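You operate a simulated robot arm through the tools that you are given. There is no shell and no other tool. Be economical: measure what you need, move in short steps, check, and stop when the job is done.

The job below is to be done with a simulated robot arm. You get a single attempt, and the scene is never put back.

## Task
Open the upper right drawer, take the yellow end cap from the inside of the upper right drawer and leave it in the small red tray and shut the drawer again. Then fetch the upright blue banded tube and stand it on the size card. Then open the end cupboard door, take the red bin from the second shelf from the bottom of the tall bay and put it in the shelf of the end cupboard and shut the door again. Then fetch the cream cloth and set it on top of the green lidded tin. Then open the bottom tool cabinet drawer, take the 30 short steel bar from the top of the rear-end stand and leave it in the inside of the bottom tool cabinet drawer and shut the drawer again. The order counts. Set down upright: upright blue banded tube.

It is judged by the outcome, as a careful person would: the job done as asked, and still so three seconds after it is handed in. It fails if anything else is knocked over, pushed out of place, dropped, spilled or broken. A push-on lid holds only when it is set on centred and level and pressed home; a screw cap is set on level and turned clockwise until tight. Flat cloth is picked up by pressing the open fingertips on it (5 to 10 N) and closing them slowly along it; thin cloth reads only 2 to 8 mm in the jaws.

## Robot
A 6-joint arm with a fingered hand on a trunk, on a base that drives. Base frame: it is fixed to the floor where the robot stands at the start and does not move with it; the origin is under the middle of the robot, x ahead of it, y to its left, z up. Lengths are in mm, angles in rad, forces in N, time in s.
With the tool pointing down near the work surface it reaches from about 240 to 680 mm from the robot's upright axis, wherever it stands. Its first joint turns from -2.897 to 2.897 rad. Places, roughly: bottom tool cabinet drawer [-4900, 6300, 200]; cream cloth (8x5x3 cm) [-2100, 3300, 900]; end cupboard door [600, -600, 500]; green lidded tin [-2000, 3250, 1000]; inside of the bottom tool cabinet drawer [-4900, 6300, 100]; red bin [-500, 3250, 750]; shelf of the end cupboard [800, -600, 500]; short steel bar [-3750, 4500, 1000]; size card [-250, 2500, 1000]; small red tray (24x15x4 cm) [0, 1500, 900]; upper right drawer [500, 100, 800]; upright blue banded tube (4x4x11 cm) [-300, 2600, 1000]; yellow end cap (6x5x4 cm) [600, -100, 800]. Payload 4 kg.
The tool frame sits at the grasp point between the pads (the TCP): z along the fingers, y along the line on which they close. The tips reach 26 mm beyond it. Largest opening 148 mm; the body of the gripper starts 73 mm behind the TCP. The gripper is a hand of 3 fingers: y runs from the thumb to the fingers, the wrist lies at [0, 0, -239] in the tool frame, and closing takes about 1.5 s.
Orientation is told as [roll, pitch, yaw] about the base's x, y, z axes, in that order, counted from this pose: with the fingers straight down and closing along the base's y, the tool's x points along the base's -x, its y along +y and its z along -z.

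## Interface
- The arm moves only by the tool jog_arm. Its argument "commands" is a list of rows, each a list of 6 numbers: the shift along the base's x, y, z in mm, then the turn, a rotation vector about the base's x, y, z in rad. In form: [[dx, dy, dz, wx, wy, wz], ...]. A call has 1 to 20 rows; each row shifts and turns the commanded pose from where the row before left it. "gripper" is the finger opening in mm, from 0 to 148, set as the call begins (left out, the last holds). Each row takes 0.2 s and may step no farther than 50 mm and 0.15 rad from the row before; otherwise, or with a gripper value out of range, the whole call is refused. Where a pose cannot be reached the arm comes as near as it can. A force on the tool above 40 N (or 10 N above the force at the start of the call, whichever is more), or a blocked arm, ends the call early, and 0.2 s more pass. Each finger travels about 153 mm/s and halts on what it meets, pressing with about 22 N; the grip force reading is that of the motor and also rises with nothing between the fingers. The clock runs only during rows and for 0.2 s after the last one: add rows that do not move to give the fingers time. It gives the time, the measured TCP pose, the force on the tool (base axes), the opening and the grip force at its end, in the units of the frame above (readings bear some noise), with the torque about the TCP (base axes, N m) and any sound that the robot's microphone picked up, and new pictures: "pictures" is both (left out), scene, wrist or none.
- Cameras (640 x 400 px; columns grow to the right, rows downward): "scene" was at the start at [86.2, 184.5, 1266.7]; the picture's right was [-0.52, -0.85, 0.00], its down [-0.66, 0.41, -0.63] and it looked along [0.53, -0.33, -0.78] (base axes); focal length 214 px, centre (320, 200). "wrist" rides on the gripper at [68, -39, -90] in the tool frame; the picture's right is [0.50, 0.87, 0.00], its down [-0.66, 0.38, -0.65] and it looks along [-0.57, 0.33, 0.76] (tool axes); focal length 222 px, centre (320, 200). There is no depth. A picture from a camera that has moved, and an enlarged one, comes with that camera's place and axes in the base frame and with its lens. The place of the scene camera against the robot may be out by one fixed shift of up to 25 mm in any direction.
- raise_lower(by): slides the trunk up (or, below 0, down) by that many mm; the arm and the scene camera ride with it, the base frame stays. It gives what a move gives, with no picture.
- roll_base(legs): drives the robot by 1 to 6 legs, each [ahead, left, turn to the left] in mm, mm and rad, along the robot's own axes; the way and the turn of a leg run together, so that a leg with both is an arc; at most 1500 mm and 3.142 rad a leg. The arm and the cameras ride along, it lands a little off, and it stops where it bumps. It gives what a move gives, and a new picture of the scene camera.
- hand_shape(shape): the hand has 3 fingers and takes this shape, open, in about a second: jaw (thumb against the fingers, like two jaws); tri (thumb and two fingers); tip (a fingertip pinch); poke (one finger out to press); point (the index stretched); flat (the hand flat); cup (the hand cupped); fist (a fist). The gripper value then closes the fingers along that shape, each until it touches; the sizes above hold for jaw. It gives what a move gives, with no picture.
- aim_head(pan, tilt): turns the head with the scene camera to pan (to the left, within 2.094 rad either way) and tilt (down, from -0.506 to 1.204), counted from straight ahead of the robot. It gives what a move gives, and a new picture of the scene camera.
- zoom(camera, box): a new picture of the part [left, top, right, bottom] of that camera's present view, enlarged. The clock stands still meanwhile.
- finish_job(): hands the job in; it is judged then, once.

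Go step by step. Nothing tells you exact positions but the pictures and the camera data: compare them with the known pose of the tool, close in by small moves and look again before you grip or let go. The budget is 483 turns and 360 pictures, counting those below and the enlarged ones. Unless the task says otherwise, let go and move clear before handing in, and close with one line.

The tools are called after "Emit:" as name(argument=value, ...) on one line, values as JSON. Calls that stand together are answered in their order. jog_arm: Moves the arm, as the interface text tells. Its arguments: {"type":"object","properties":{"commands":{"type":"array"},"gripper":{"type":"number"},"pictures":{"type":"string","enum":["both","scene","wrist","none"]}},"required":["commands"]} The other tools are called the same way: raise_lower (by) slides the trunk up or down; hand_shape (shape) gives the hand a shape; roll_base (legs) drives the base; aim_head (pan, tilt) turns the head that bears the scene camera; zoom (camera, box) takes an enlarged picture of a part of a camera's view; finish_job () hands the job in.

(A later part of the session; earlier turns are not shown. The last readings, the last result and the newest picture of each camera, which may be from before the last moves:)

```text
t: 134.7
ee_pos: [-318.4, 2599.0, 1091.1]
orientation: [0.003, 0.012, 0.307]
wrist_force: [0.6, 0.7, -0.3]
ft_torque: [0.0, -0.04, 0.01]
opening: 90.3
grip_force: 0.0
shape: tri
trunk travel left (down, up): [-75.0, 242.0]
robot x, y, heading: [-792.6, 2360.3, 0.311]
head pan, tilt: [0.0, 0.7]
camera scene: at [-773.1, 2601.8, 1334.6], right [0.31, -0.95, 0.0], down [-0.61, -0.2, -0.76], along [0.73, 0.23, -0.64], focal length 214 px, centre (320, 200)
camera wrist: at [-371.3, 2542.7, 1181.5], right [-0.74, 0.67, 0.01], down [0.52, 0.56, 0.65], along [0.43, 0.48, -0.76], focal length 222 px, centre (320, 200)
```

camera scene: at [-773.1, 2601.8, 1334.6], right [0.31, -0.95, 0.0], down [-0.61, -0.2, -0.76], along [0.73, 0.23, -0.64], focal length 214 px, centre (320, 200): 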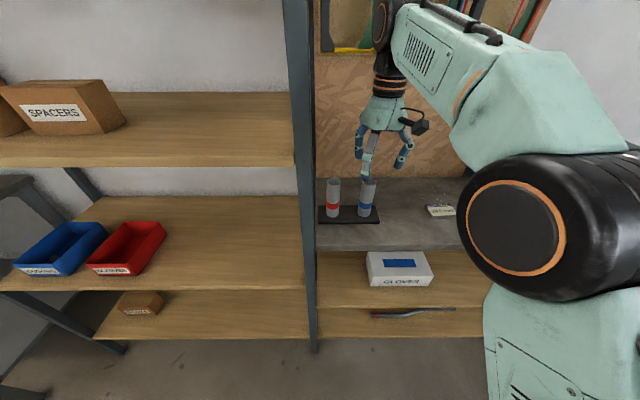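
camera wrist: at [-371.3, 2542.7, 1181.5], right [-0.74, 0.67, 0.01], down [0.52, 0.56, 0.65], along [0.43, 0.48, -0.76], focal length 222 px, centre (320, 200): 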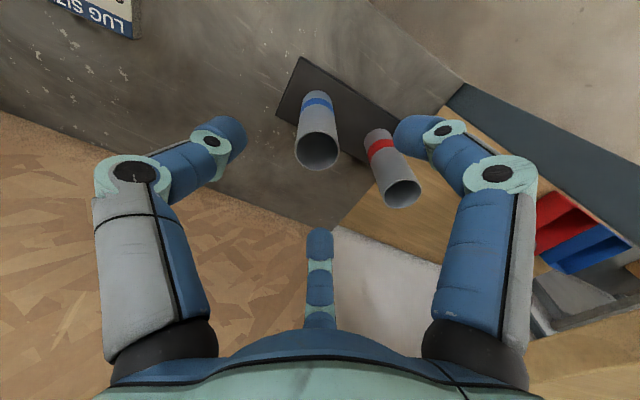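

The tube is centred on the tool axis. I descend around it and close.

Emit:
jog_arm(commands=[[0, 0, -30, 0, -0.012, 0], [0, 0, -30, 0, 0, 0], [0, 0, -28, 0, 0, 0]], pictures="wrist")

Emit:
jog_arm(commands=[[0, 0, 0, 0, 0, 0], [0, 0, 0, 0, 0, 0], [0, 0, 0, 0, 0, 0], [0, 0, 0, 0, 0, 0], [0, 0, 0, 0, 0, 0], [0, 0, 0, 0, 0, 0], [0, 0, 0, 0, 0, 0]], gripper=20, pictures="wrist")

```text
t: 135.5
ee_pos: [-318.0, 2600.8, 1001.8]
orientation: [-0.002, 0.0, 0.307]
wrist_force: [0.3, -0.4, -1.0]
ft_torque: [0.02, 0.0, 0.01]
opening: 90.7
grip_force: 0.0
shape: tri
trunk travel left (down, up): [-75.0, 242.0]
robot x, y, heading: [-794.6, 2361.3, 0.308]
head pan, tilt: [0.0, 0.7]
camera wrist: at [-371.7, 2543.3, 1093.3], right [-0.74, 0.67, 0.0], down [0.51, 0.56, 0.65], along [0.44, 0.48, -0.76], focal length 222 px, centre (320, 200)
```

wrist: 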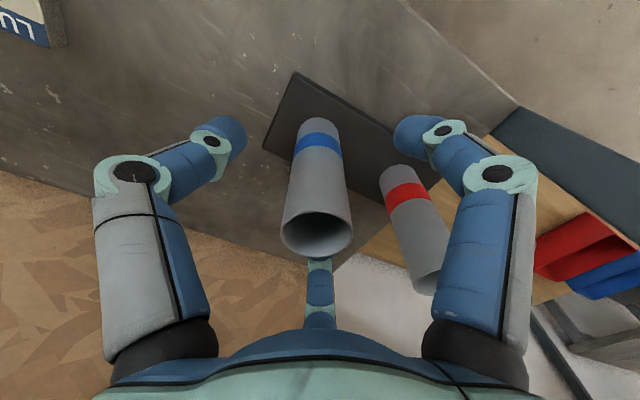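

```text
t: 137.1
ee_pos: [-318.7, 2600.9, 1002.9]
orientation: [0.001, 0.0, 0.306]
wrist_force: [-0.5, 0.3, -0.4]
ft_torque: [-0.02, 0.01, 0.03]
opening: 29.8
grip_force: 21.5
shape: tri
trunk travel left (down, up): [-75.0, 242.0]
robot x, y, heading: [-795.6, 2361.2, 0.307]
head pan, tilt: [0.0, 0.7]
camera wrist: at [-371.6, 2543.3, 1093.5], right [-0.74, 0.67, 0.0], down [0.51, 0.56, 0.65], along [0.44, 0.48, -0.76], focal length 222 px, centre (320, 200)
```

wrist: 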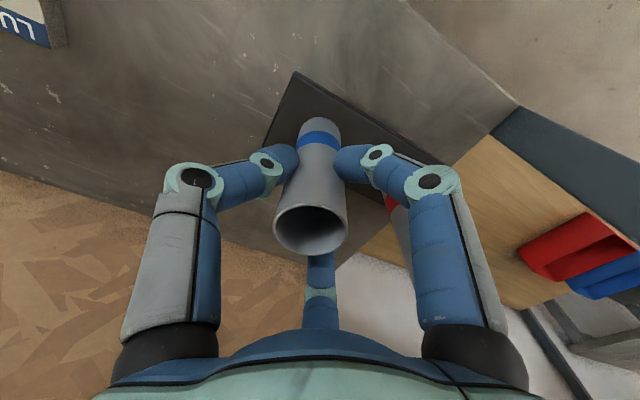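

Gripped. I lift straight up and check how it hangs.

Emit:
jog_arm(commands=[[0, 0, 10, 0, 0, 0], [0, 0, 30, 0, 0, 0], [0, 0, 40, 0, 0, 0]], pictures="both")

Emit:
zoom(camera="scene", box=[300, 120, 460, 220])

```text
t: 137.9
ee_pos: [-318.0, 2599.8, 1085.3]
orientation: [0.001, 0.0, 0.307]
wrist_force: [-0.3, -1.2, -1.3]
ft_torque: [-0.02, 0.02, 0.01]
opening: 29.9
grip_force: 21.6
shape: tri
trunk travel left (down, up): [-75.0, 242.0]
robot x, y, heading: [-794.2, 2358.7, 0.308]
head pan, tilt: [0.0, 0.7]
camera scene: at [-772.9, 2601.9, 1334.6], right [0.31, -0.95, 0.0], down [-0.61, -0.2, -0.76], along [0.73, 0.23, -0.64], focal length 214 px, centre (320, 200)
camera wrist: at [-371.8, 2543.0, 1176.9], right [-0.74, 0.67, 0.0], down [0.51, 0.56, 0.65], along [0.44, 0.48, -0.76], focal length 222 px, centre (320, 200)
```

scene: 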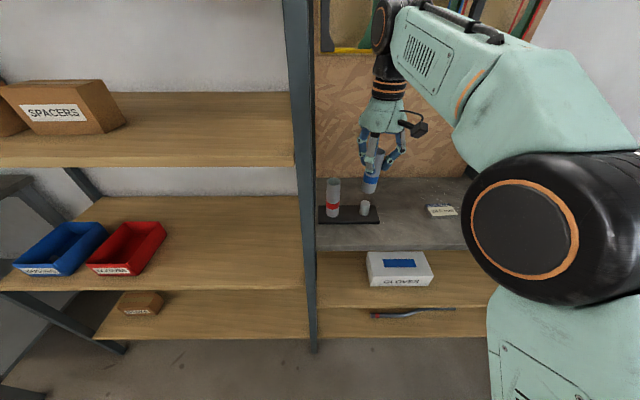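
wrist: 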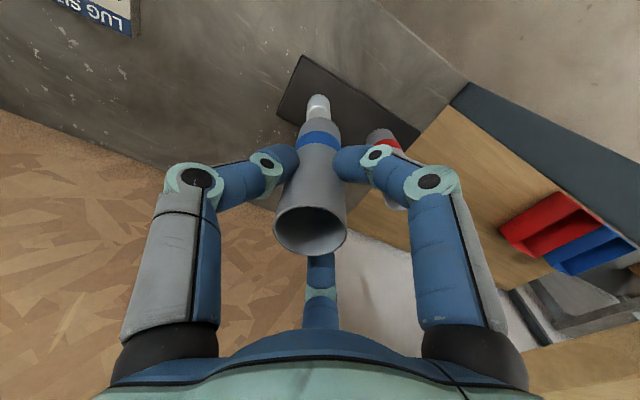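

```text
4.00 times, centred on (380, 170) of scene
camera zoom: at [-772.9, 2601.9, 1334.6], right [0.31, -0.95, 0.0], down [-0.61, -0.2, -0.76], along [0.73, 0.23, -0.64], focal length 858 px, centre (80, 320)
```

zoom: 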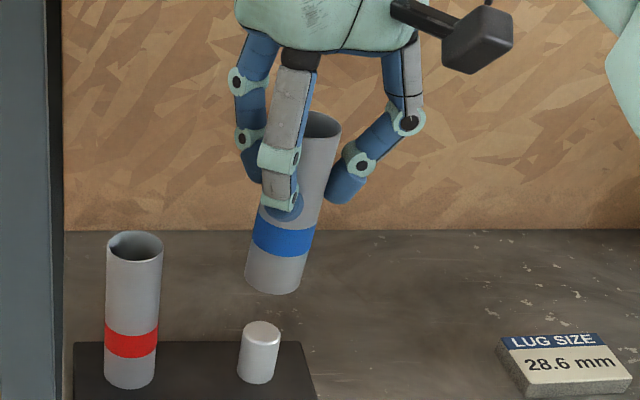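

The tube came off a peg and now hangs tilted about 0.1 rad in the fingers. I rotate the hand to bring it upright and check.

Emit:
jog_arm(commands=[[0, 0, 10, -0.055, 0.007, 0], [0, 0, 10, -0.054, 0.006, 0]], pictures="wrist")

Emit:
zoom(camera="scene", box=[300, 120, 460, 220])

```text
t: 138.5
ee_pos: [-318.6, 2600.3, 1105.3]
orientation: [-0.1, 0.048, 0.305]
wrist_force: [-1.1, -0.3, -1.0]
ft_torque: [-0.01, 0.02, 0.0]
opening: 29.5
grip_force: 22.5
shape: tri
trunk travel left (down, up): [-75.0, 242.0]
robot x, y, heading: [-790.3, 2364.2, 0.313]
head pan, tilt: [0.0, 0.7]
camera wrist: at [-371.5, 2553.6, 1202.1], right [-0.74, 0.67, -0.06], down [0.52, 0.63, 0.58], along [0.43, 0.4, -0.81], focal length 222 px, centre (320, 200)
```

wrist: 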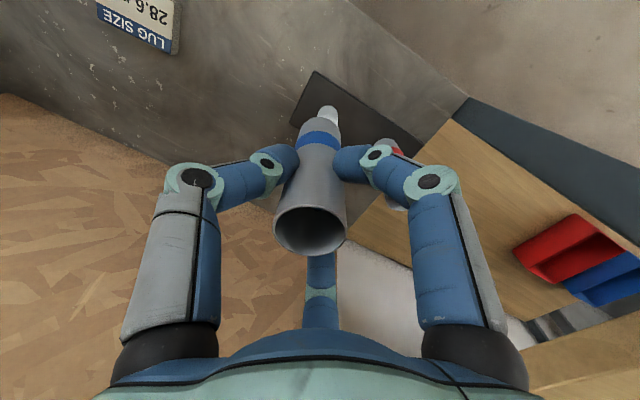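

```text
4.00 times, centred on (380, 170) of scene
camera zoom: at [-772.9, 2602.0, 1334.6], right [0.31, -0.95, 0.0], down [-0.61, -0.2, -0.76], along [0.73, 0.23, -0.64], focal length 858 px, centre (80, 320)
```

zoom: 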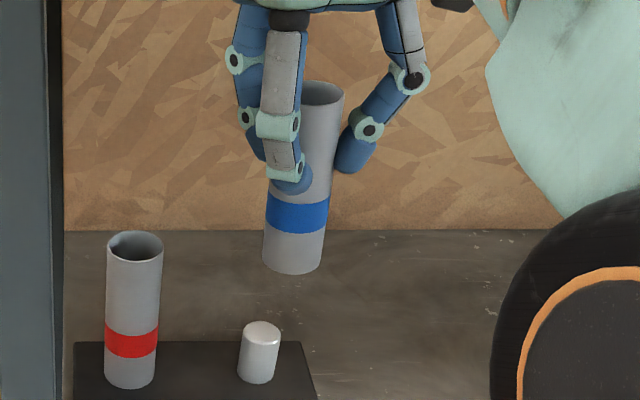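

The tube is upright now. I carry it over toward the card.

Emit:
jog_arm(commands=[[13.5, -40, 0, 0, 0, 0], [13.5, -40, 0, 0, 0, 0], [13.5, -40, 0, 0, 0, 0], [13.5, -40, 0, 0, 0, 0], [13.5, -40, 0, 0, 0, 0]], pictures="both")

Emit:
zoom(camera="scene", box=[370, 130, 530, 230])

```text
t: 139.7
ee_pos: [-251.6, 2398.6, 1101.7]
orientation: [-0.1, 0.046, 0.305]
wrist_force: [0.5, 1.3, -0.8]
ft_torque: [-0.01, 0.03, 0.01]
opening: 29.5
grip_force: 21.7
shape: tri
trunk travel left (down, up): [-75.0, 242.0]
robot x, y, heading: [-792.2, 2359.1, 0.311]
head pan, tilt: [0.0, 0.7]
camera scene: at [-772.6, 2601.3, 1334.7], right [0.31, -0.95, 0.0], down [-0.61, -0.2, -0.76], along [0.73, 0.23, -0.64], focal length 214 px, centre (320, 200)
camera wrist: at [-303.8, 2352.3, 1198.4], right [-0.74, 0.67, -0.06], down [0.52, 0.63, 0.58], along [0.43, 0.4, -0.81], focal length 222 px, centre (320, 200)
```

scene: 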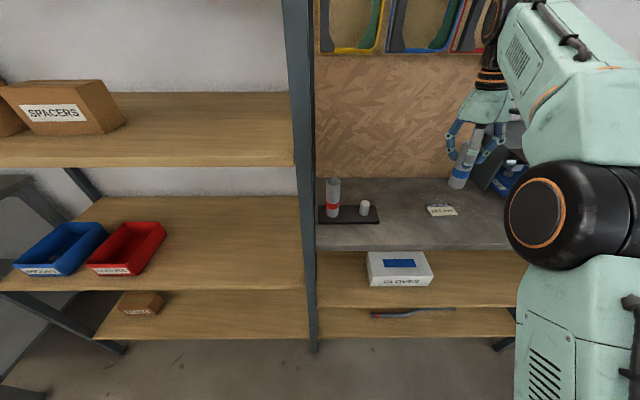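
wrist: 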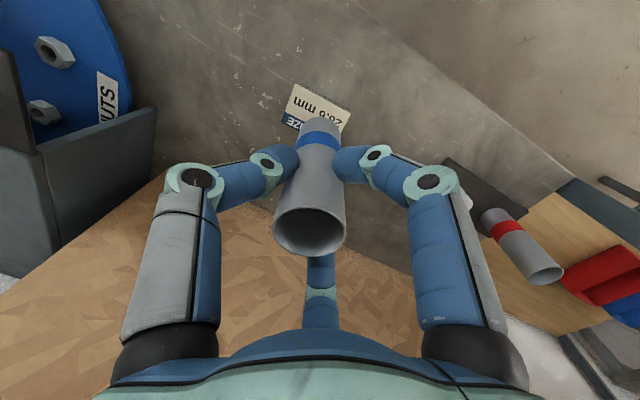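

```text
4.00 times, centred on (450, 180) of scene
camera zoom: at [-772.6, 2601.3, 1334.7], right [0.31, -0.95, 0.0], down [-0.61, -0.2, -0.76], along [0.73, 0.23, -0.64], focal length 858 px, centre (-200, 280)
```

zoom: 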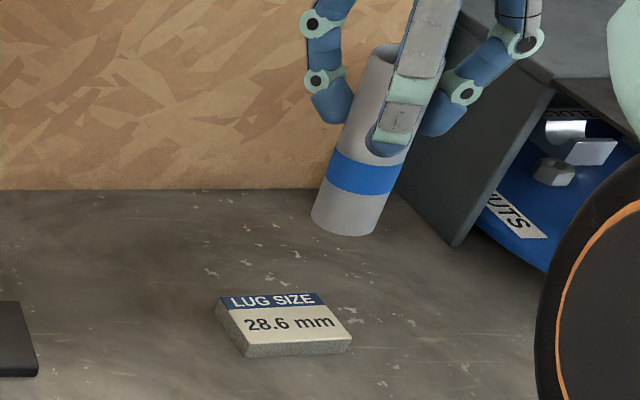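

Emit:
jog_arm(commands=[[8, -5, -20, 0, 0, 0], [8, -4, -25, 0, 0, 0], [0, 0, -25, 0, 0, 0]], pictures="wrist")

Emit:
zoom(camera="scene", box=[370, 130, 530, 230])

```text
t: 140.5
ee_pos: [-235.0, 2390.9, 1032.1]
orientation: [-0.1, 0.046, 0.305]
wrist_force: [-0.5, 0.9, -2.2]
ft_torque: [0.02, 0.03, -0.01]
opening: 29.6
grip_force: 21.7
shape: tri
trunk travel left (down, up): [-75.0, 242.0]
robot x, y, heading: [-793.0, 2359.3, 0.307]
head pan, tilt: [0.0, 0.7]
camera wrist: at [-287.8, 2344.4, 1128.9], right [-0.74, 0.67, -0.06], down [0.52, 0.63, 0.58], along [0.43, 0.4, -0.81], focal length 222 px, centre (320, 200)
```

wrist: 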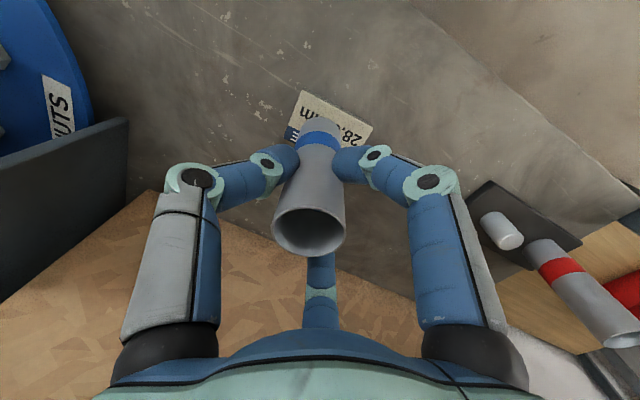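

```text
4.00 times, centred on (450, 180) of scene
camera zoom: at [-773.0, 2601.8, 1334.6], right [0.31, -0.95, 0.0], down [-0.61, -0.2, -0.76], along [0.73, 0.23, -0.64], focal length 858 px, centre (-200, 280)
```

zoom: 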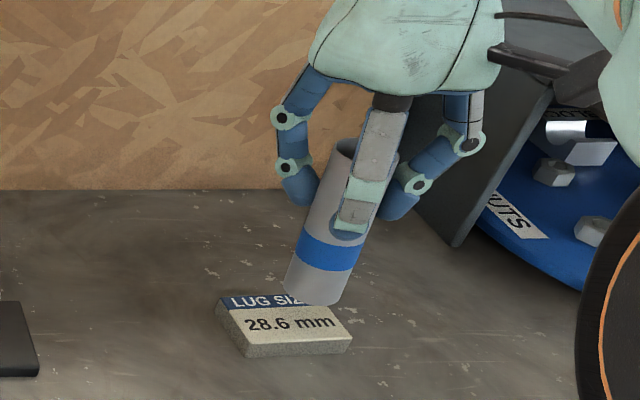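

The tube is about 11 mm too far right of the card's centre. I shift and lower a bit.

Emit:
jog_arm(commands=[[-4, 10, -8, 0, 0, 0], [0, 0, -8, 0, 0, 0]], pictures="wrist")

Emit:
zoom(camera="scene", box=[370, 130, 530, 230])

```text
t: 141.1
ee_pos: [-239.3, 2401.1, 1016.7]
orientation: [-0.1, 0.046, 0.304]
wrist_force: [0.0, 0.9, -1.3]
ft_torque: [-0.01, -0.03, -0.01]
opening: 29.8
grip_force: 22.0
shape: tri
trunk travel left (down, up): [-75.0, 242.0]
robot x, y, heading: [-793.9, 2359.2, 0.314]
head pan, tilt: [0.0, 0.7]
camera wrist: at [-291.5, 2354.2, 1113.0], right [-0.74, 0.67, -0.06], down [0.52, 0.63, 0.58], along [0.43, 0.4, -0.81], focal length 222 px, centre (320, 200)
```

wrist: 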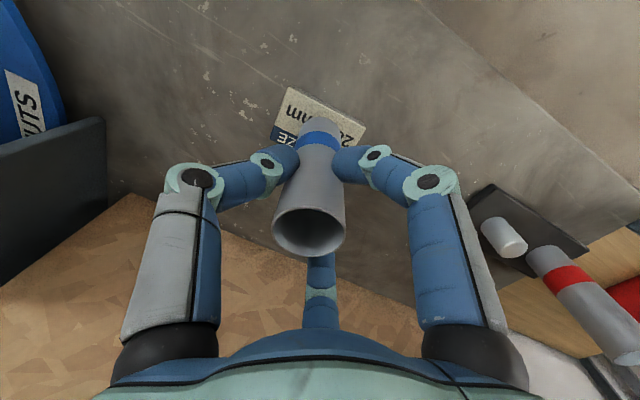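

```text
4.00 times, centred on (450, 180) of scene
camera zoom: at [-773.0, 2601.7, 1334.6], right [0.31, -0.95, 0.0], down [-0.61, -0.2, -0.76], along [0.73, 0.23, -0.64], focal length 858 px, centre (-200, 280)
```

zoom: 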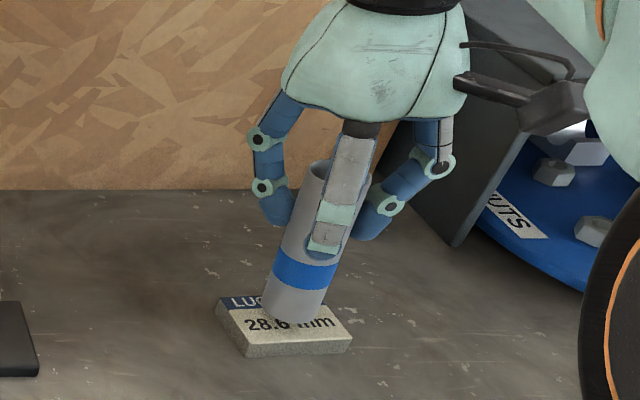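

Aligned over the card. I lower in small steps until contact.

Emit:
jog_arm(commands=[[0, 0, -3, 0, 0, 0], [0, 0, -2, 0, 0, 0], [0, 0, -2, 0, 0, 0], [0, 0, -1.5, 0, 0, 0], [0, 0, -1.5, 0, 0, 0]], pictures="none")

```text
t: 142.3
ee_pos: [-239.4, 2401.5, 1006.2]
orientation: [-0.099, 0.045, 0.306]
wrist_force: [-0.1, 0.1, -1.2]
ft_torque: [0.03, 0.02, -0.02]
opening: 29.7
grip_force: 22.3
shape: tri
trunk travel left (down, up): [-75.0, 242.0]
robot x, y, heading: [-795.2, 2362.9, 0.306]
head pan, tilt: [0.0, 0.7]
```

Emit:
jog_arm(commands=[[0, 0, -1.5, 0, 0, 0], [0, 0, -1.5, 0, 0, 0], [0, 0, 0, 0, 0, 0]], pictures="none")

Emit:
zoom(camera="scene", box=[370, 130, 530, 230])

```text
t: 143.1
ee_pos: [-239.8, 2400.3, 1004.1]
orientation: [-0.1, 0.045, 0.305]
wrist_force: [-1.5, -2.2, 12.7]
ft_torque: [-0.04, -0.1, -0.01]
opening: 29.6
grip_force: 22.2
shape: tri
trunk travel left (down, up): [-75.0, 242.0]
robot x, y, heading: [-795.4, 2360.4, 0.309]
head pan, tilt: [0.0, 0.7]
```

```text
4.00 times, centred on (450, 180) of scene
camera zoom: at [-774.4, 2601.4, 1334.8], right [0.31, -0.95, 0.0], down [-0.61, -0.2, -0.77], along [0.73, 0.23, -0.64], focal length 858 px, centre (-200, 280)
```

zoom: 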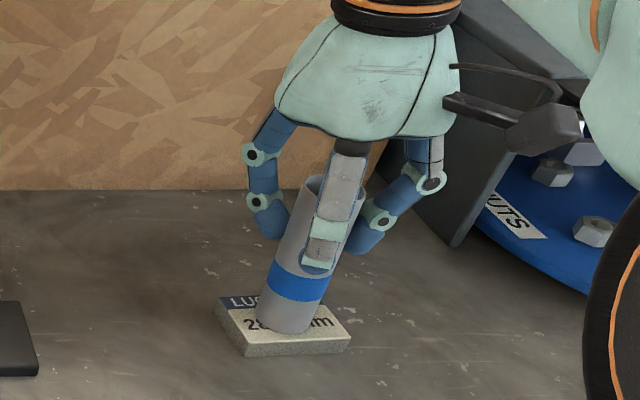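

The tube is standing on the card (12 N contact). I open the fingers.

Emit:
jog_arm(commands=[[0, 0, 1, 0, 0, 0], [0, 0, 0, 0, 0, 0]], pictures="none")

Emit:
jog_arm(commands=[[0, 0, 0, 0, 0, 0], [0, 0, 0, 0, 0, 0], [0, 0, 0, 0, 0, 0], [0, 0, 0, 0, 0, 0]], gripper=90, pictures="wrist")

Emit:
zoom(camera="scene", box=[370, 130, 530, 230])

```text
t: 143.7
ee_pos: [-239.2, 2401.0, 1005.3]
orientation: [-0.1, 0.043, 0.305]
wrist_force: [-2.1, -1.2, 11.8]
ft_torque: [-0.04, -0.07, -0.05]
opening: 29.8
grip_force: 21.8
shape: tri
trunk travel left (down, up): [-75.0, 242.0]
robot x, y, heading: [-793.1, 2363.2, 0.308]
head pan, tilt: [0.0, 0.7]
```

```text
t: 144.7
ee_pos: [-238.4, 2401.0, 1003.5]
orientation: [-0.099, 0.046, 0.307]
wrist_force: [0.4, -0.1, 0.0]
ft_torque: [0.0, 0.0, -0.03]
opening: 89.1
grip_force: 0.0
shape: tri
trunk travel left (down, up): [-75.0, 242.0]
robot x, y, heading: [-791.4, 2359.5, 0.309]
head pan, tilt: [0.0, 0.7]
camera wrist: at [-291.1, 2354.2, 1100.9], right [-0.74, 0.67, -0.06], down [0.52, 0.63, 0.58], along [0.43, 0.4, -0.81], focal length 222 px, centre (320, 200)
```

wrist: 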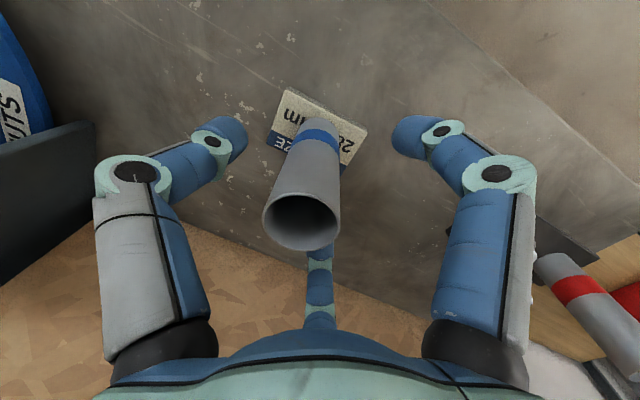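

```text
4.00 times, centred on (450, 180) of scene
camera zoom: at [-773.1, 2601.7, 1334.6], right [0.31, -0.95, 0.0], down [-0.61, -0.2, -0.76], along [0.73, 0.23, -0.64], focal length 858 px, centre (-200, 280)
```

zoom: 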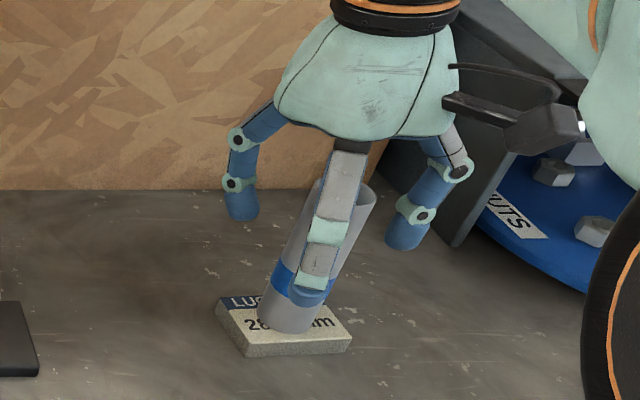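

Emit:
jog_arm(commands=[[0, 0, 20, 0, 0, 0], [0, 0, 30, 0, 0, 0], [0, 0, 40, 0, 0, 0], [0, 0, 40, 0.05, -0.02, 0], [0, 0, 20, 0.05, -0.02, 0]], pictures="both")

Emit:
zoom(camera="scene", box=[370, 130, 530, 230])

```text
t: 145.9
ee_pos: [-256.3, 2398.8, 1138.1]
orientation: [-0.016, -0.025, 0.305]
wrist_force: [-0.2, -0.1, -0.1]
ft_torque: [0.01, 0.0, 0.0]
opening: 89.5
grip_force: 0.0
shape: tri
out of reach, approached as far as the arm can: row 4, 5
trunk travel left (down, up): [-75.0, 242.0]
robot x, y, heading: [-794.4, 2360.0, 0.311]
head pan, tilt: [0.0, 0.7]
camera scene: at [-773.0, 2601.6, 1334.7], right [0.31, -0.95, 0.0], down [-0.61, -0.2, -0.76], along [0.73, 0.23, -0.64], focal length 214 px, centre (320, 200)
camera wrist: at [-312.5, 2341.7, 1227.0], right [-0.74, 0.68, -0.03], down [0.49, 0.56, 0.66], along [0.46, 0.48, -0.75], focal length 222 px, centre (320, 200)
```

scene: 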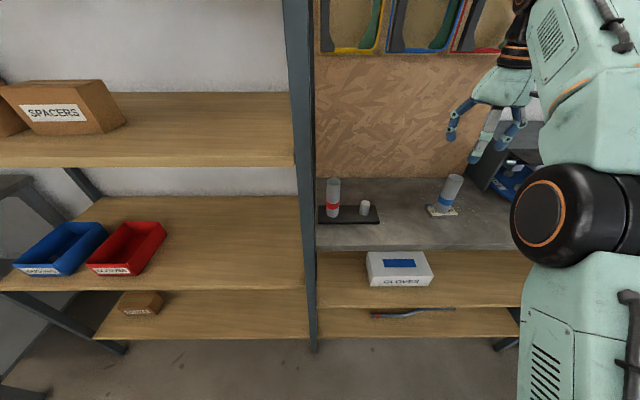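
wrist: 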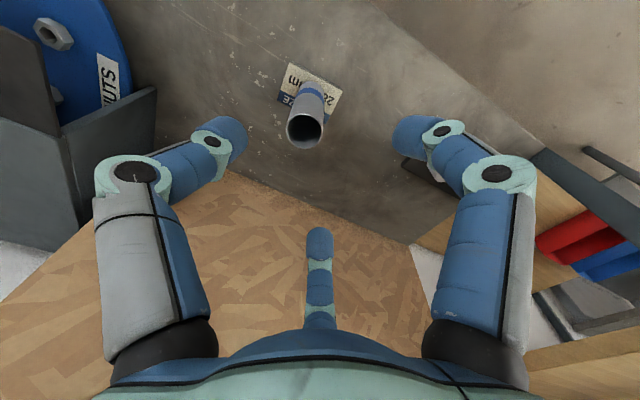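

```text
4.00 times, centred on (450, 180) of scene
camera zoom: at [-773.0, 2601.6, 1334.7], right [0.31, -0.95, 0.0], down [-0.61, -0.2, -0.76], along [0.73, 0.23, -0.64], focal length 858 px, centre (-200, 280)
```

zoom: 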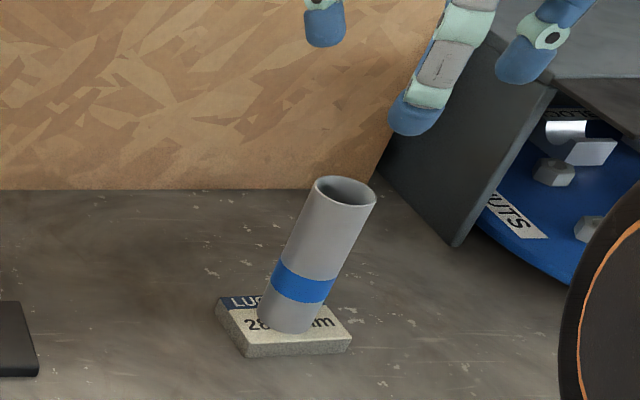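

The blue tube stands upright on the card. Next: the end cupboard door. I raise for clearance, back off and drive right along the bench.

Emit:
raise_lower(by=100)

Emit:
roll_base(legs=[[-210, 0, 0], [0, -1400, 0], [0, -1300, 0]])

Emit:
aim_head(pan=-0.5, tilt=0.75)

```text
t: 147.2
ee_pos: [-267.2, 2395.2, 1251.0]
orientation: [-0.017, -0.051, 0.308]
wrist_force: [0.7, -1.1, -0.5]
ft_torque: [-0.04, 0.01, 0.02]
opening: 89.5
grip_force: 0.0
shape: tri
trunk travel left (down, up): [-175.0, 142.0]
robot x, y, heading: [-794.3, 2360.6, 0.307]
head pan, tilt: [0.0, 0.7]
```

```text
t: 171.8
ee_pos: [342.5, -203.3, 1250.6]
orientation: [-0.017, -0.053, 0.323]
wrist_force: [-0.2, 0.2, 1.0]
ft_torque: [-0.03, 0.01, -0.01]
opening: 89.5
grip_force: 0.1
shape: tri
trunk travel left (down, up): [-175.0, 142.0]
robot x, y, heading: [-182.2, -247.5, 0.329]
head pan, tilt: [0.0, 0.7]
camera scene: at [-190.3, -13.2, 1439.1], right [0.32, -0.95, 0.0], down [-0.61, -0.21, -0.76], along [0.72, 0.24, -0.64], focal length 214 px, centre (320, 200)
```

scene: 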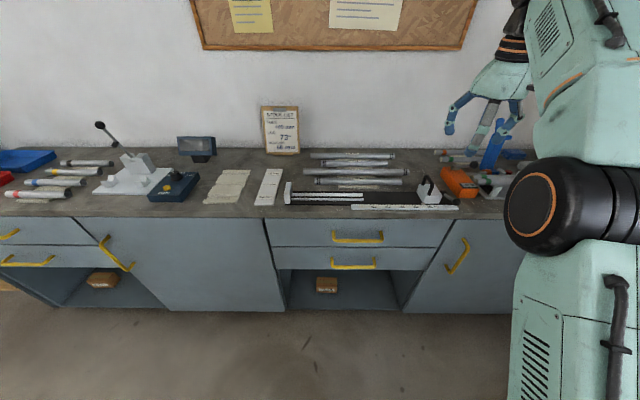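

```text
t: 172.7
ee_pos: [341.7, -202.4, 1251.5]
orientation: [-0.018, -0.053, 0.323]
wrist_force: [0.1, -0.3, -1.1]
ft_torque: [-0.03, 0.0, 0.0]
opening: 89.5
grip_force: 0.0
shape: tri
trunk travel left (down, up): [-175.0, 142.0]
robot x, y, heading: [-179.6, -250.0, 0.329]
head pan, tilt: [-0.499, 0.75]
camera scene: at [-189.1, -54.6, 1434.8], right [-0.17, -0.99, 0.0], down [-0.67, 0.12, -0.73], along [0.72, -0.13, -0.68], focal length 214 px, centre (320, 200)
```

scene: 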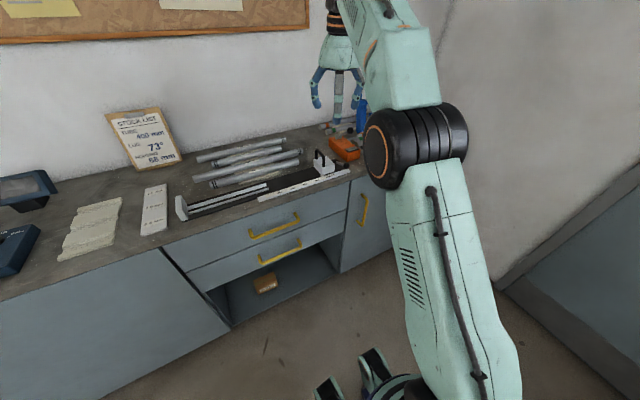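

The cupboard door's handle is near [467, -365, 710], just right of the drawers. I move right and lower the trunk.

Emit:
roll_base(legs=[[-60, -200, -0.022]])

Emit:
raise_lower(by=-150)

Emit:
aim_head(pan=-0.35, tilt=0.8)

```text
t: 175.1
ee_pos: [349.1, -425.4, 1251.1]
orientation: [-0.016, -0.05, 0.302]
wrist_force: [-0.1, 0.1, 0.5]
ft_torque: [0.0, 0.01, 0.01]
opening: 89.2
grip_force: 0.1
shape: tri
trunk travel left (down, up): [-175.0, 142.0]
robot x, y, heading: [-179.6, -452.2, 0.308]
head pan, tilt: [-0.499, 0.75]
camera scene: at [-179.3, -266.0, 1434.9], right [-0.19, -0.98, 0.0], down [-0.67, 0.13, -0.73], along [0.72, -0.14, -0.68], focal length 214 px, centre (320, 200)
```

scene: 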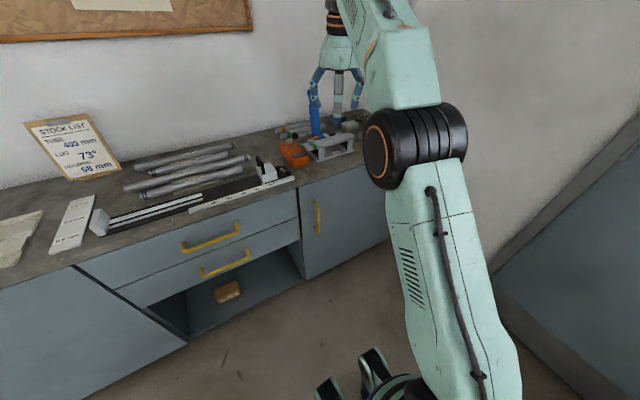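

```text
t: 176.9
ee_pos: [349.3, -424.4, 1101.6]
orientation: [-0.02, -0.052, 0.301]
wrist_force: [0.0, 0.0, -0.2]
ft_torque: [0.0, 0.0, -0.01]
opening: 89.5
grip_force: 0.1
shape: tri
trunk travel left (down, up): [-25.0, 292.0]
robot x, y, heading: [-176.8, -458.7, 0.306]
head pan, tilt: [-0.499, 0.75]
```

```text
t: 177.6
ee_pos: [348.6, -426.2, 1100.1]
orientation: [-0.017, -0.051, 0.301]
wrist_force: [0.0, -0.4, 1.2]
ft_torque: [0.01, 0.0, -0.03]
opening: 89.6
grip_force: 0.2
shape: tri
trunk travel left (down, up): [-25.0, 292.0]
robot x, y, heading: [-177.2, -459.1, 0.303]
head pan, tilt: [-0.351, 0.799]
camera scene: at [-139.4, -240.6, 1274.1], right [-0.05, -1.0, 0.0], down [-0.72, 0.03, -0.7], along [0.7, -0.03, -0.72], focal length 214 px, centre (320, 200)
```

scene: 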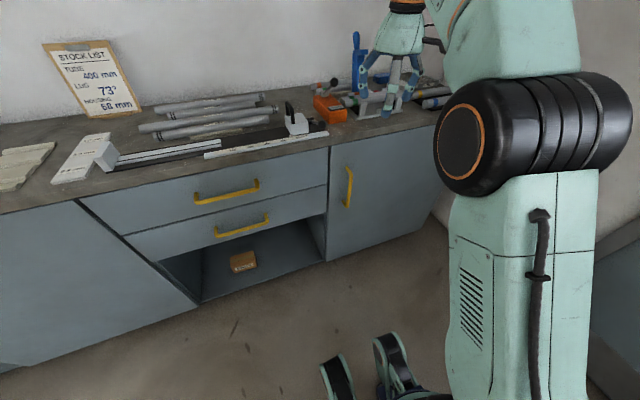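

Emit:
zoom(camera="scene", box=[290, 100, 480, 280])

```text
2.22 times, centred on (385, 190) of scene
camera zoom: at [-139.4, -240.6, 1274.1], right [-0.05, -1.0, 0.0], down [-0.72, 0.03, -0.7], along [0.7, -0.03, -0.72], focal length 477 px, centre (176, 222)
```

zoom: 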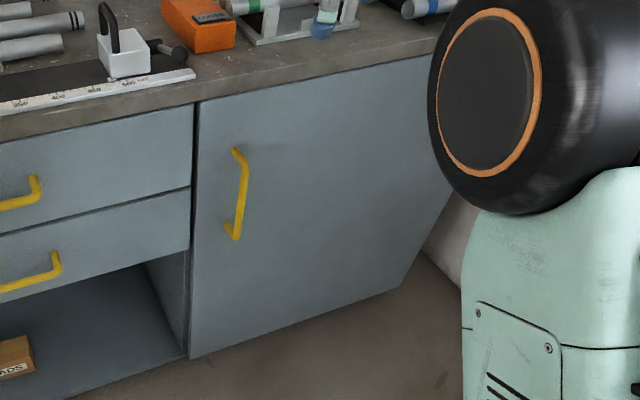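

The end door is about 690 mm wide with its handle bar near e≈-520 (z 630–770), hinged at the right. I set the jaw shape and turn the hand forward in front of that handle.

Emit:
hand_shape(shape="jaw")

Emit:
jog_arm(commands=[[2.4, -0.5, 0, 0.0415, -0.1315, 0], [2.4, -0.5, -20, 0.0415, -0.1315, 0], [2.4, -0.5, -35, 0.0415, -0.1315, 0], [2.4, -0.5, -38, 0.0415, -0.1315, 0], [2.4, -0.5, -38, 0.0415, -0.1315, 0], [2.4, -0.5, -38, 0.0415, -0.1315, 0], [2.4, -0.5, -38, 0.0415, -0.1315, 0], [2.4, -0.5, -38, 0.0415, -0.1315, 0], [2.4, -0.5, -38, 0.0415, -0.1315, 0], [2.4, -0.5, -38, 0.0415, -0.1315, 0], [2.4, -0.5, -38, 0.0415, -0.1315, 0], [2.4, -0.5, -38, 0, 0, 0]], gripper=90, pictures="both")

```text
t: 178.5
ee_pos: [348.9, -425.1, 1100.0]
orientation: [-0.018, -0.051, 0.302]
wrist_force: [-0.2, 0.3, -0.5]
ft_torque: [0.01, -0.01, -0.01]
opening: 147.9
grip_force: 0.1
shape: jaw
trunk travel left (down, up): [-25.0, 292.0]
robot x, y, heading: [-179.7, -457.5, 0.306]
head pan, tilt: [-0.351, 0.799]
```

```text
t: 181.1
ee_pos: [402.8, -383.1, 1028.2]
orientation: [0.031, -1.109, 0.215]
wrist_force: [0.3, -0.7, 0.1]
ft_torque: [0.0, 0.01, -0.03]
opening: 90.0
grip_force: 0.0
shape: jaw
out of reach, approached as far as the arm can: row 7, 8, 9, 10, 11, 12
trunk travel left (down, up): [-25.0, 292.0]
robot x, y, heading: [-175.9, -455.3, 0.307]
head pan, tilt: [-0.351, 0.799]
camera scene: at [-138.9, -240.5, 1274.1], right [-0.05, -1.0, 0.0], down [-0.72, 0.03, -0.7], along [0.7, -0.03, -0.72], focal length 214 px, centre (320, 200)
camera wrist: at [303.1, -446.1, 1007.7], right [-0.43, 0.79, -0.44], down [-0.37, 0.28, 0.88], along [0.82, 0.54, 0.18], focal length 222 px, centre (320, 200)
```

scene: 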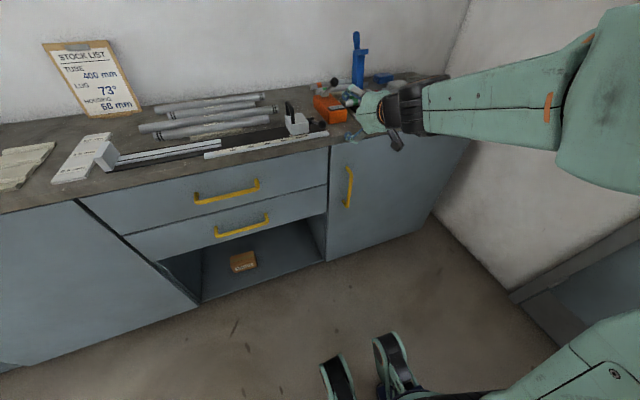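
wrist: 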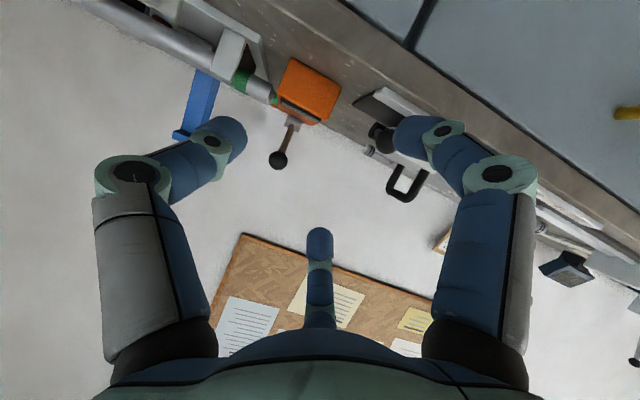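

The arm ran out of reach mid-turn (too close again). I back the base 150 mm and continue lowering.

Emit:
roll_base(legs=[[-150, 0, 0]])

Emit:
jog_arm(commands=[[0, 0, -35, 0, 0, 0], [0, 0, -35, 0, 0, 0], [0, 0, -35, 0, 0, 0], [0, 0, -35, 0, 0, 0]], pictures="scene")

```text
t: 182.5
ee_pos: [256.8, -426.9, 1028.6]
orientation: [0.031, -1.111, 0.215]
wrist_force: [0.3, -0.1, -0.1]
ft_torque: [-0.01, 0.0, 0.01]
opening: 90.2
grip_force: 0.1
shape: jaw
trunk travel left (down, up): [-25.0, 292.0]
robot x, y, heading: [-324.4, -506.3, 0.304]
head pan, tilt: [-0.351, 0.799]
camera scene: at [-285.2, -286.4, 1274.1], right [-0.05, -1.0, 0.0], down [-0.72, 0.03, -0.7], along [0.7, -0.03, -0.72], focal length 214 px, centre (320, 200)
```

scene: 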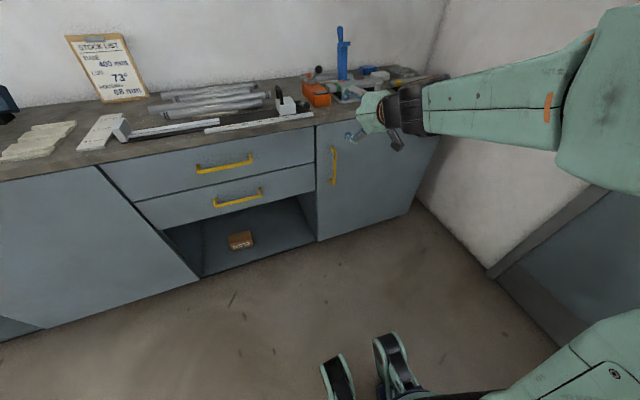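

```text
t: 183.5
ee_pos: [282.6, -403.8, 1003.2]
orientation: [0.032, -1.086, 0.212]
wrist_force: [0.0, -0.2, 1.2]
ft_torque: [-0.01, 0.02, 0.02]
opening: 90.1
grip_force: 0.1
shape: jaw
out of reach, approached as far as the arm can: row 1, 2, 3, 4
trunk travel left (down, up): [-25.0, 292.0]
robot x, y, heading: [-324.0, -505.8, 0.303]
head pan, tilt: [-0.351, 0.799]
camera scene: at [-284.6, -286.2, 1274.1], right [-0.05, -1.0, 0.0], down [-0.72, 0.03, -0.7], along [0.7, -0.03, -0.72], focal length 214 px, centre (320, 200)
```

scene: 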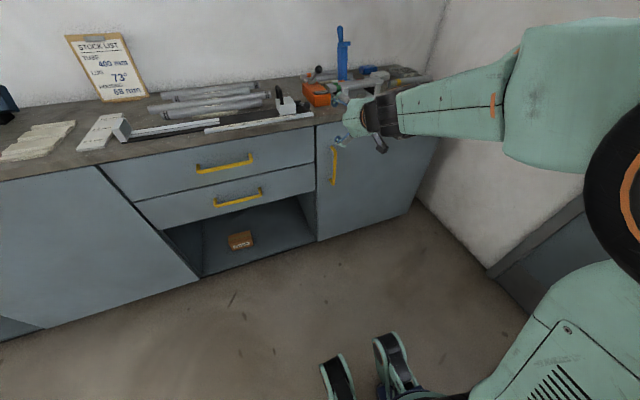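

The arm is in an awkward posture. I pitch the hand back down first, then centre the robot on the handle.

Emit:
jog_arm(commands=[[-4, -2, 5, -0.04, 0.128, 0], [-4, -2, 5, -0.04, 0.128, 0], [-4, -2, 5, -0.04, 0.128, 0], [-4, -2, 5, -0.04, 0.128, 0], [-4, -2, 5, -0.04, 0.128, 0], [-4, -2, 5, -0.04, 0.128, 0], [-4, -2, 5, -0.04, 0.128, 0], [-4, -2, 5, -0.04, 0.128, 0]], pictures="none")

Emit:
roll_base(legs=[[-30, -130, 0]])

```text
t: 185.3
ee_pos: [244.8, -416.6, 1010.5]
orientation: [-0.015, -0.104, 0.269]
wrist_force: [0.5, -0.5, -0.8]
ft_torque: [0.0, -0.01, 0.0]
opening: 90.2
grip_force: 0.1
shape: jaw
out of reach, approached as far as the arm can: row 2
trunk travel left (down, up): [-25.0, 292.0]
robot x, y, heading: [-322.7, -501.8, 0.302]
head pan, tilt: [-0.351, 0.799]
```

```text
t: 187.1
ee_pos: [254.9, -549.0, 1010.6]
orientation: [-0.013, -0.106, 0.268]
wrist_force: [-0.2, 0.0, 0.6]
ft_torque: [0.02, 0.01, 0.0]
opening: 90.4
grip_force: 0.1
shape: jaw
trunk travel left (down, up): [-25.0, 292.0]
robot x, y, heading: [-313.4, -634.1, 0.305]
head pan, tilt: [-0.351, 0.799]
camera scene: at [-274.2, -418.7, 1274.1], right [-0.04, -1.0, 0.0], down [-0.72, 0.03, -0.7], along [0.7, -0.03, -0.72], focal length 214 px, centre (320, 200)
```

scene: 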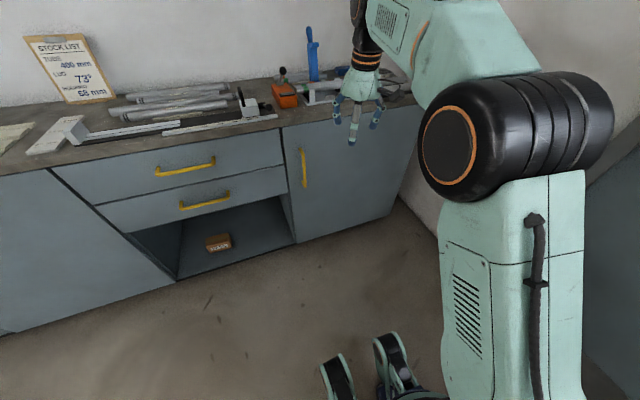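

Emit:
jog_arm(commands=[[-4.5, 14, -35, 0, 0, 0.006], [-4.5, 14, -35, 0, 0, 0.006], [-4.5, 14, -35, 0, 0, 0.006], [-4.5, 14, -35, 0, 0, 0.006], [-4.5, 14, -30, 0, 0, 0.006], [0, 0, -14, 0.04, -0.1275, 0], [0, 0, -14, 0.04, -0.1275, 0], [0, 0, -14, 0.04, -0.1275, 0], [0, 0, -14, 0.04, -0.1275, 0], [0, 0, -14, 0.04, -0.1275, 0], [0, 0, -14, 0.04, -0.1275, 0], [0, 0, -14, 0.04, -0.1275, 0], [0, 0, -14, 0.04, -0.1275, 0], [0, 0, -14, 0.04, -0.1275, 0], [0, 0, -14, 0.04, -0.1275, 0], [0, 0, 0, 0.04, -0.1275, 0]], pictures="both")

```text
t: 190.5
ee_pos: [232.6, -478.5, 700.7]
orientation: [2.611, -1.562, -2.323]
wrist_force: [-1.1, -0.3, 0.3]
ft_torque: [0.0, -0.06, -0.01]
opening: 90.2
grip_force: 0.1
shape: jaw
trunk travel left (down, up): [-25.0, 292.0]
robot x, y, heading: [-310.1, -637.6, 0.302]
head pan, tilt: [-0.351, 0.799]
camera scene: at [-274.1, -418.4, 1274.1], right [-0.04, -1.0, 0.0], down [-0.72, 0.03, -0.7], along [0.7, -0.03, -0.72], focal length 214 px, centre (320, 200)
camera wrist: at [155.8, -541.0, 632.6], right [-0.24, 0.83, -0.5], down [-0.74, 0.17, 0.65], along [0.63, 0.53, 0.57], focal length 222 px, centre (320, 200)
```

scene: 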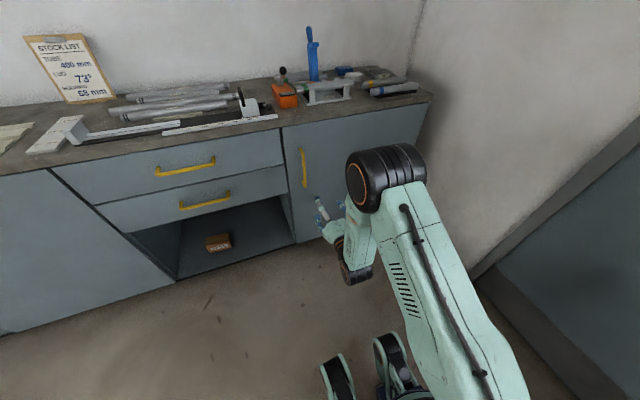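
wrist: 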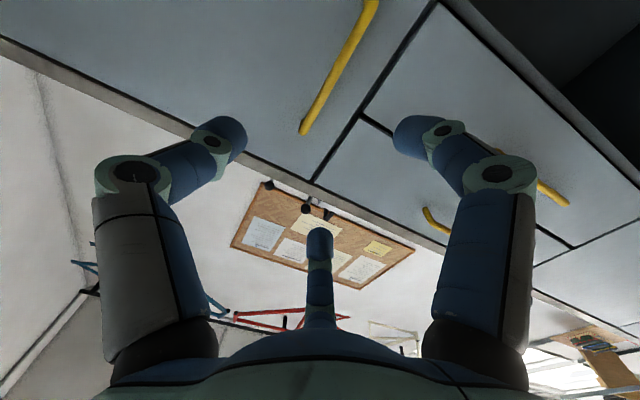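

The bar is on the tool axis (about 5 mm left), 254 mm ahead. I roll the base forward 140 mm and look again.

Emit:
roll_base(legs=[[140, 0, 0]])

Emit:
jog_arm(commands=[[14, 8, -5, 0, 0, 0.017], [14, 5, 0, 0, 0, 0]], pictures="wrist")

```text
t: 191.8
ee_pos: [364.0, -436.9, 700.9]
orientation: [2.487, -1.563, -2.199]
wrist_force: [-0.2, -0.3, 0.6]
ft_torque: [0.0, -0.01, 0.02]
opening: 90.1
grip_force: 0.0
shape: jaw
trunk travel left (down, up): [-25.0, 292.0]
robot x, y, heading: [-181.8, -591.5, 0.305]
head pan, tilt: [-0.351, 0.799]
camera scene: at [-141.5, -376.7, 1274.1], right [-0.05, -1.0, 0.0], down [-0.72, 0.03, -0.7], along [0.7, -0.03, -0.72], focal length 214 px, centre (320, 200)
```

scene: 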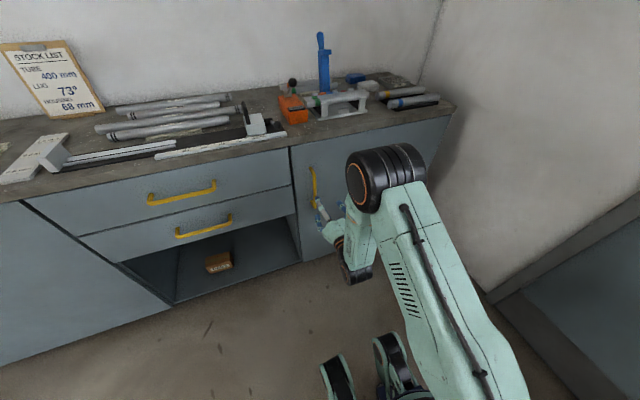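

```text
t: 192.4
ee_pos: [392.4, -425.5, 696.1]
orientation: [2.522, -1.564, -2.216]
wrist_force: [-0.4, 0.4, -1.1]
ft_torque: [0.01, -0.03, -0.02]
opening: 90.0
grip_force: 0.1
shape: jaw
trunk travel left (down, up): [-25.0, 292.0]
robot x, y, heading: [-178.1, -595.4, 0.304]
head pan, tilt: [-0.351, 0.799]
camera wrist: at [317.4, -488.5, 627.7], right [-0.26, 0.83, -0.5], down [-0.74, 0.16, 0.65], along [0.62, 0.54, 0.57], focal length 222 px, centre (320, 200)
```

wrist: 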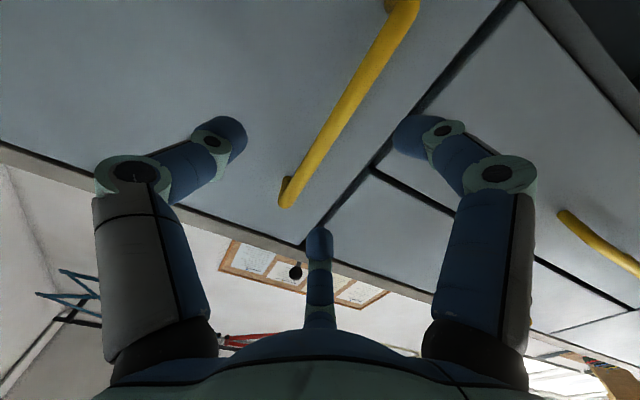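

The bar is well centred. I advance 74 mm and close to cage it.

Emit:
jog_arm(commands=[[23, 8.5, 0, 0, 0, 0], [23, 8.5, 0, 0, 0, 0], [23.5, 8, 0, 0, 0, 0]], pictures="none")

Emit:
jog_arm(commands=[[0, 0, 0, 0, 0, 0], [0, 0, 0, 0, 0, 0], [0, 0, 0, 0, 0, 0], [0, 0, 0, 0, 0, 0], [0, 0, 0, 0, 0, 0], [0, 0, 0, 0, 0, 0], [0, 0, 0, 0, 0, 0], [0, 0, 0, 0, 0, 0]], gripper=0, pictures="wrist")

```text
t: 193.2
ee_pos: [463.2, -401.4, 694.1]
orientation: [2.481, -1.564, -2.177]
wrist_force: [-0.1, 0.8, 0.6]
ft_torque: [-0.01, -0.01, 0.0]
opening: 89.9
grip_force: 0.1
shape: jaw
trunk travel left (down, up): [-25.0, 292.0]
robot x, y, heading: [-179.7, -595.1, 0.305]
head pan, tilt: [-0.351, 0.799]
```

```text
t: 195.0
ee_pos: [463.3, -401.1, 693.9]
orientation: [2.49, -1.563, -2.186]
wrist_force: [2.8, -1.0, 1.4]
ft_torque: [0.0, 0.0, -0.04]
opening: 0.6
grip_force: 21.8
shape: jaw
trunk travel left (down, up): [-25.0, 292.0]
robot x, y, heading: [-178.9, -592.1, 0.304]
head pan, tilt: [-0.351, 0.799]
camera wrist: at [387.2, -463.8, 626.8], right [-0.26, 0.83, -0.5], down [-0.74, 0.16, 0.65], along [0.62, 0.53, 0.57], focal length 222 px, centre (320, 200)
```

wrist: 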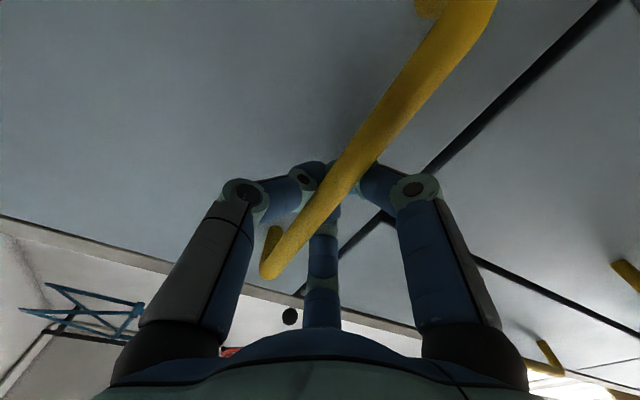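

Caged as before. I pull the door open gently 60 mm.

Emit:
jog_arm(commands=[[-11.4, -3.6, 0, 0, 0, 0], [-11.4, -4, 0, 0, 0, 0], [-11.4, -4, 0, 0, 0, 0], [-11.4, -4.5, 0, 0, 0, 0], [-11.4, -5, 0, 0, 0, 0]], pictures="both")

```text
t: 196.2
ee_pos: [407.2, -422.8, 695.2]
orientation: [2.337, -1.565, -2.034]
wrist_force: [8.9, -16.4, -3.7]
ft_torque: [-0.04, 0.01, -0.06]
opening: 0.2
grip_force: 21.8
shape: jaw
trunk travel left (down, up): [-25.0, 292.0]
robot x, y, heading: [-178.6, -595.6, 0.303]
head pan, tilt: [-0.351, 0.799]
camera scene: at [-140.6, -378.4, 1274.3], right [-0.05, -1.0, 0.0], down [-0.72, 0.03, -0.7], along [0.7, -0.03, -0.72], focal length 214 px, centre (320, 200)
camera wrist: at [330.6, -486.2, 627.4], right [-0.26, 0.83, -0.5], down [-0.74, 0.16, 0.65], along [0.62, 0.53, 0.57], focal length 222 px, centre (320, 200)
```

scene: 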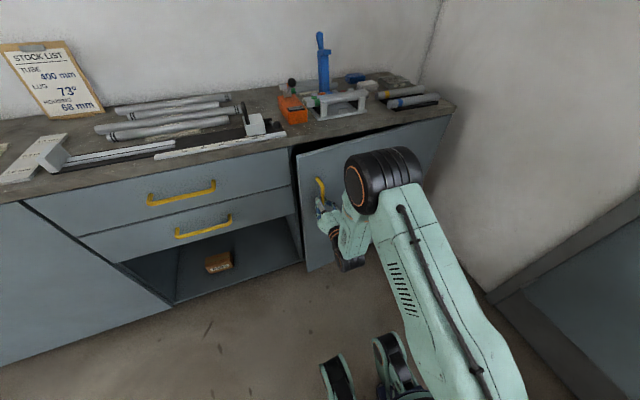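
wrist: 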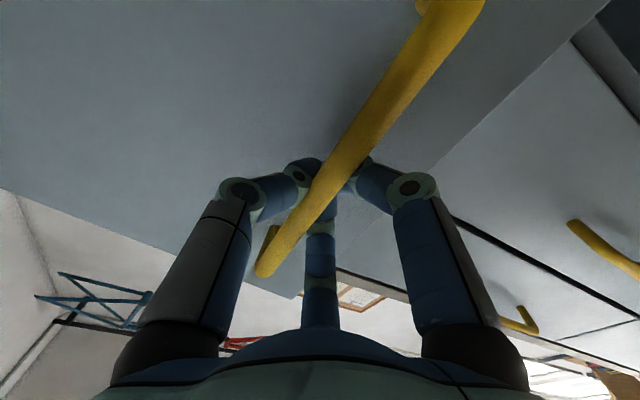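

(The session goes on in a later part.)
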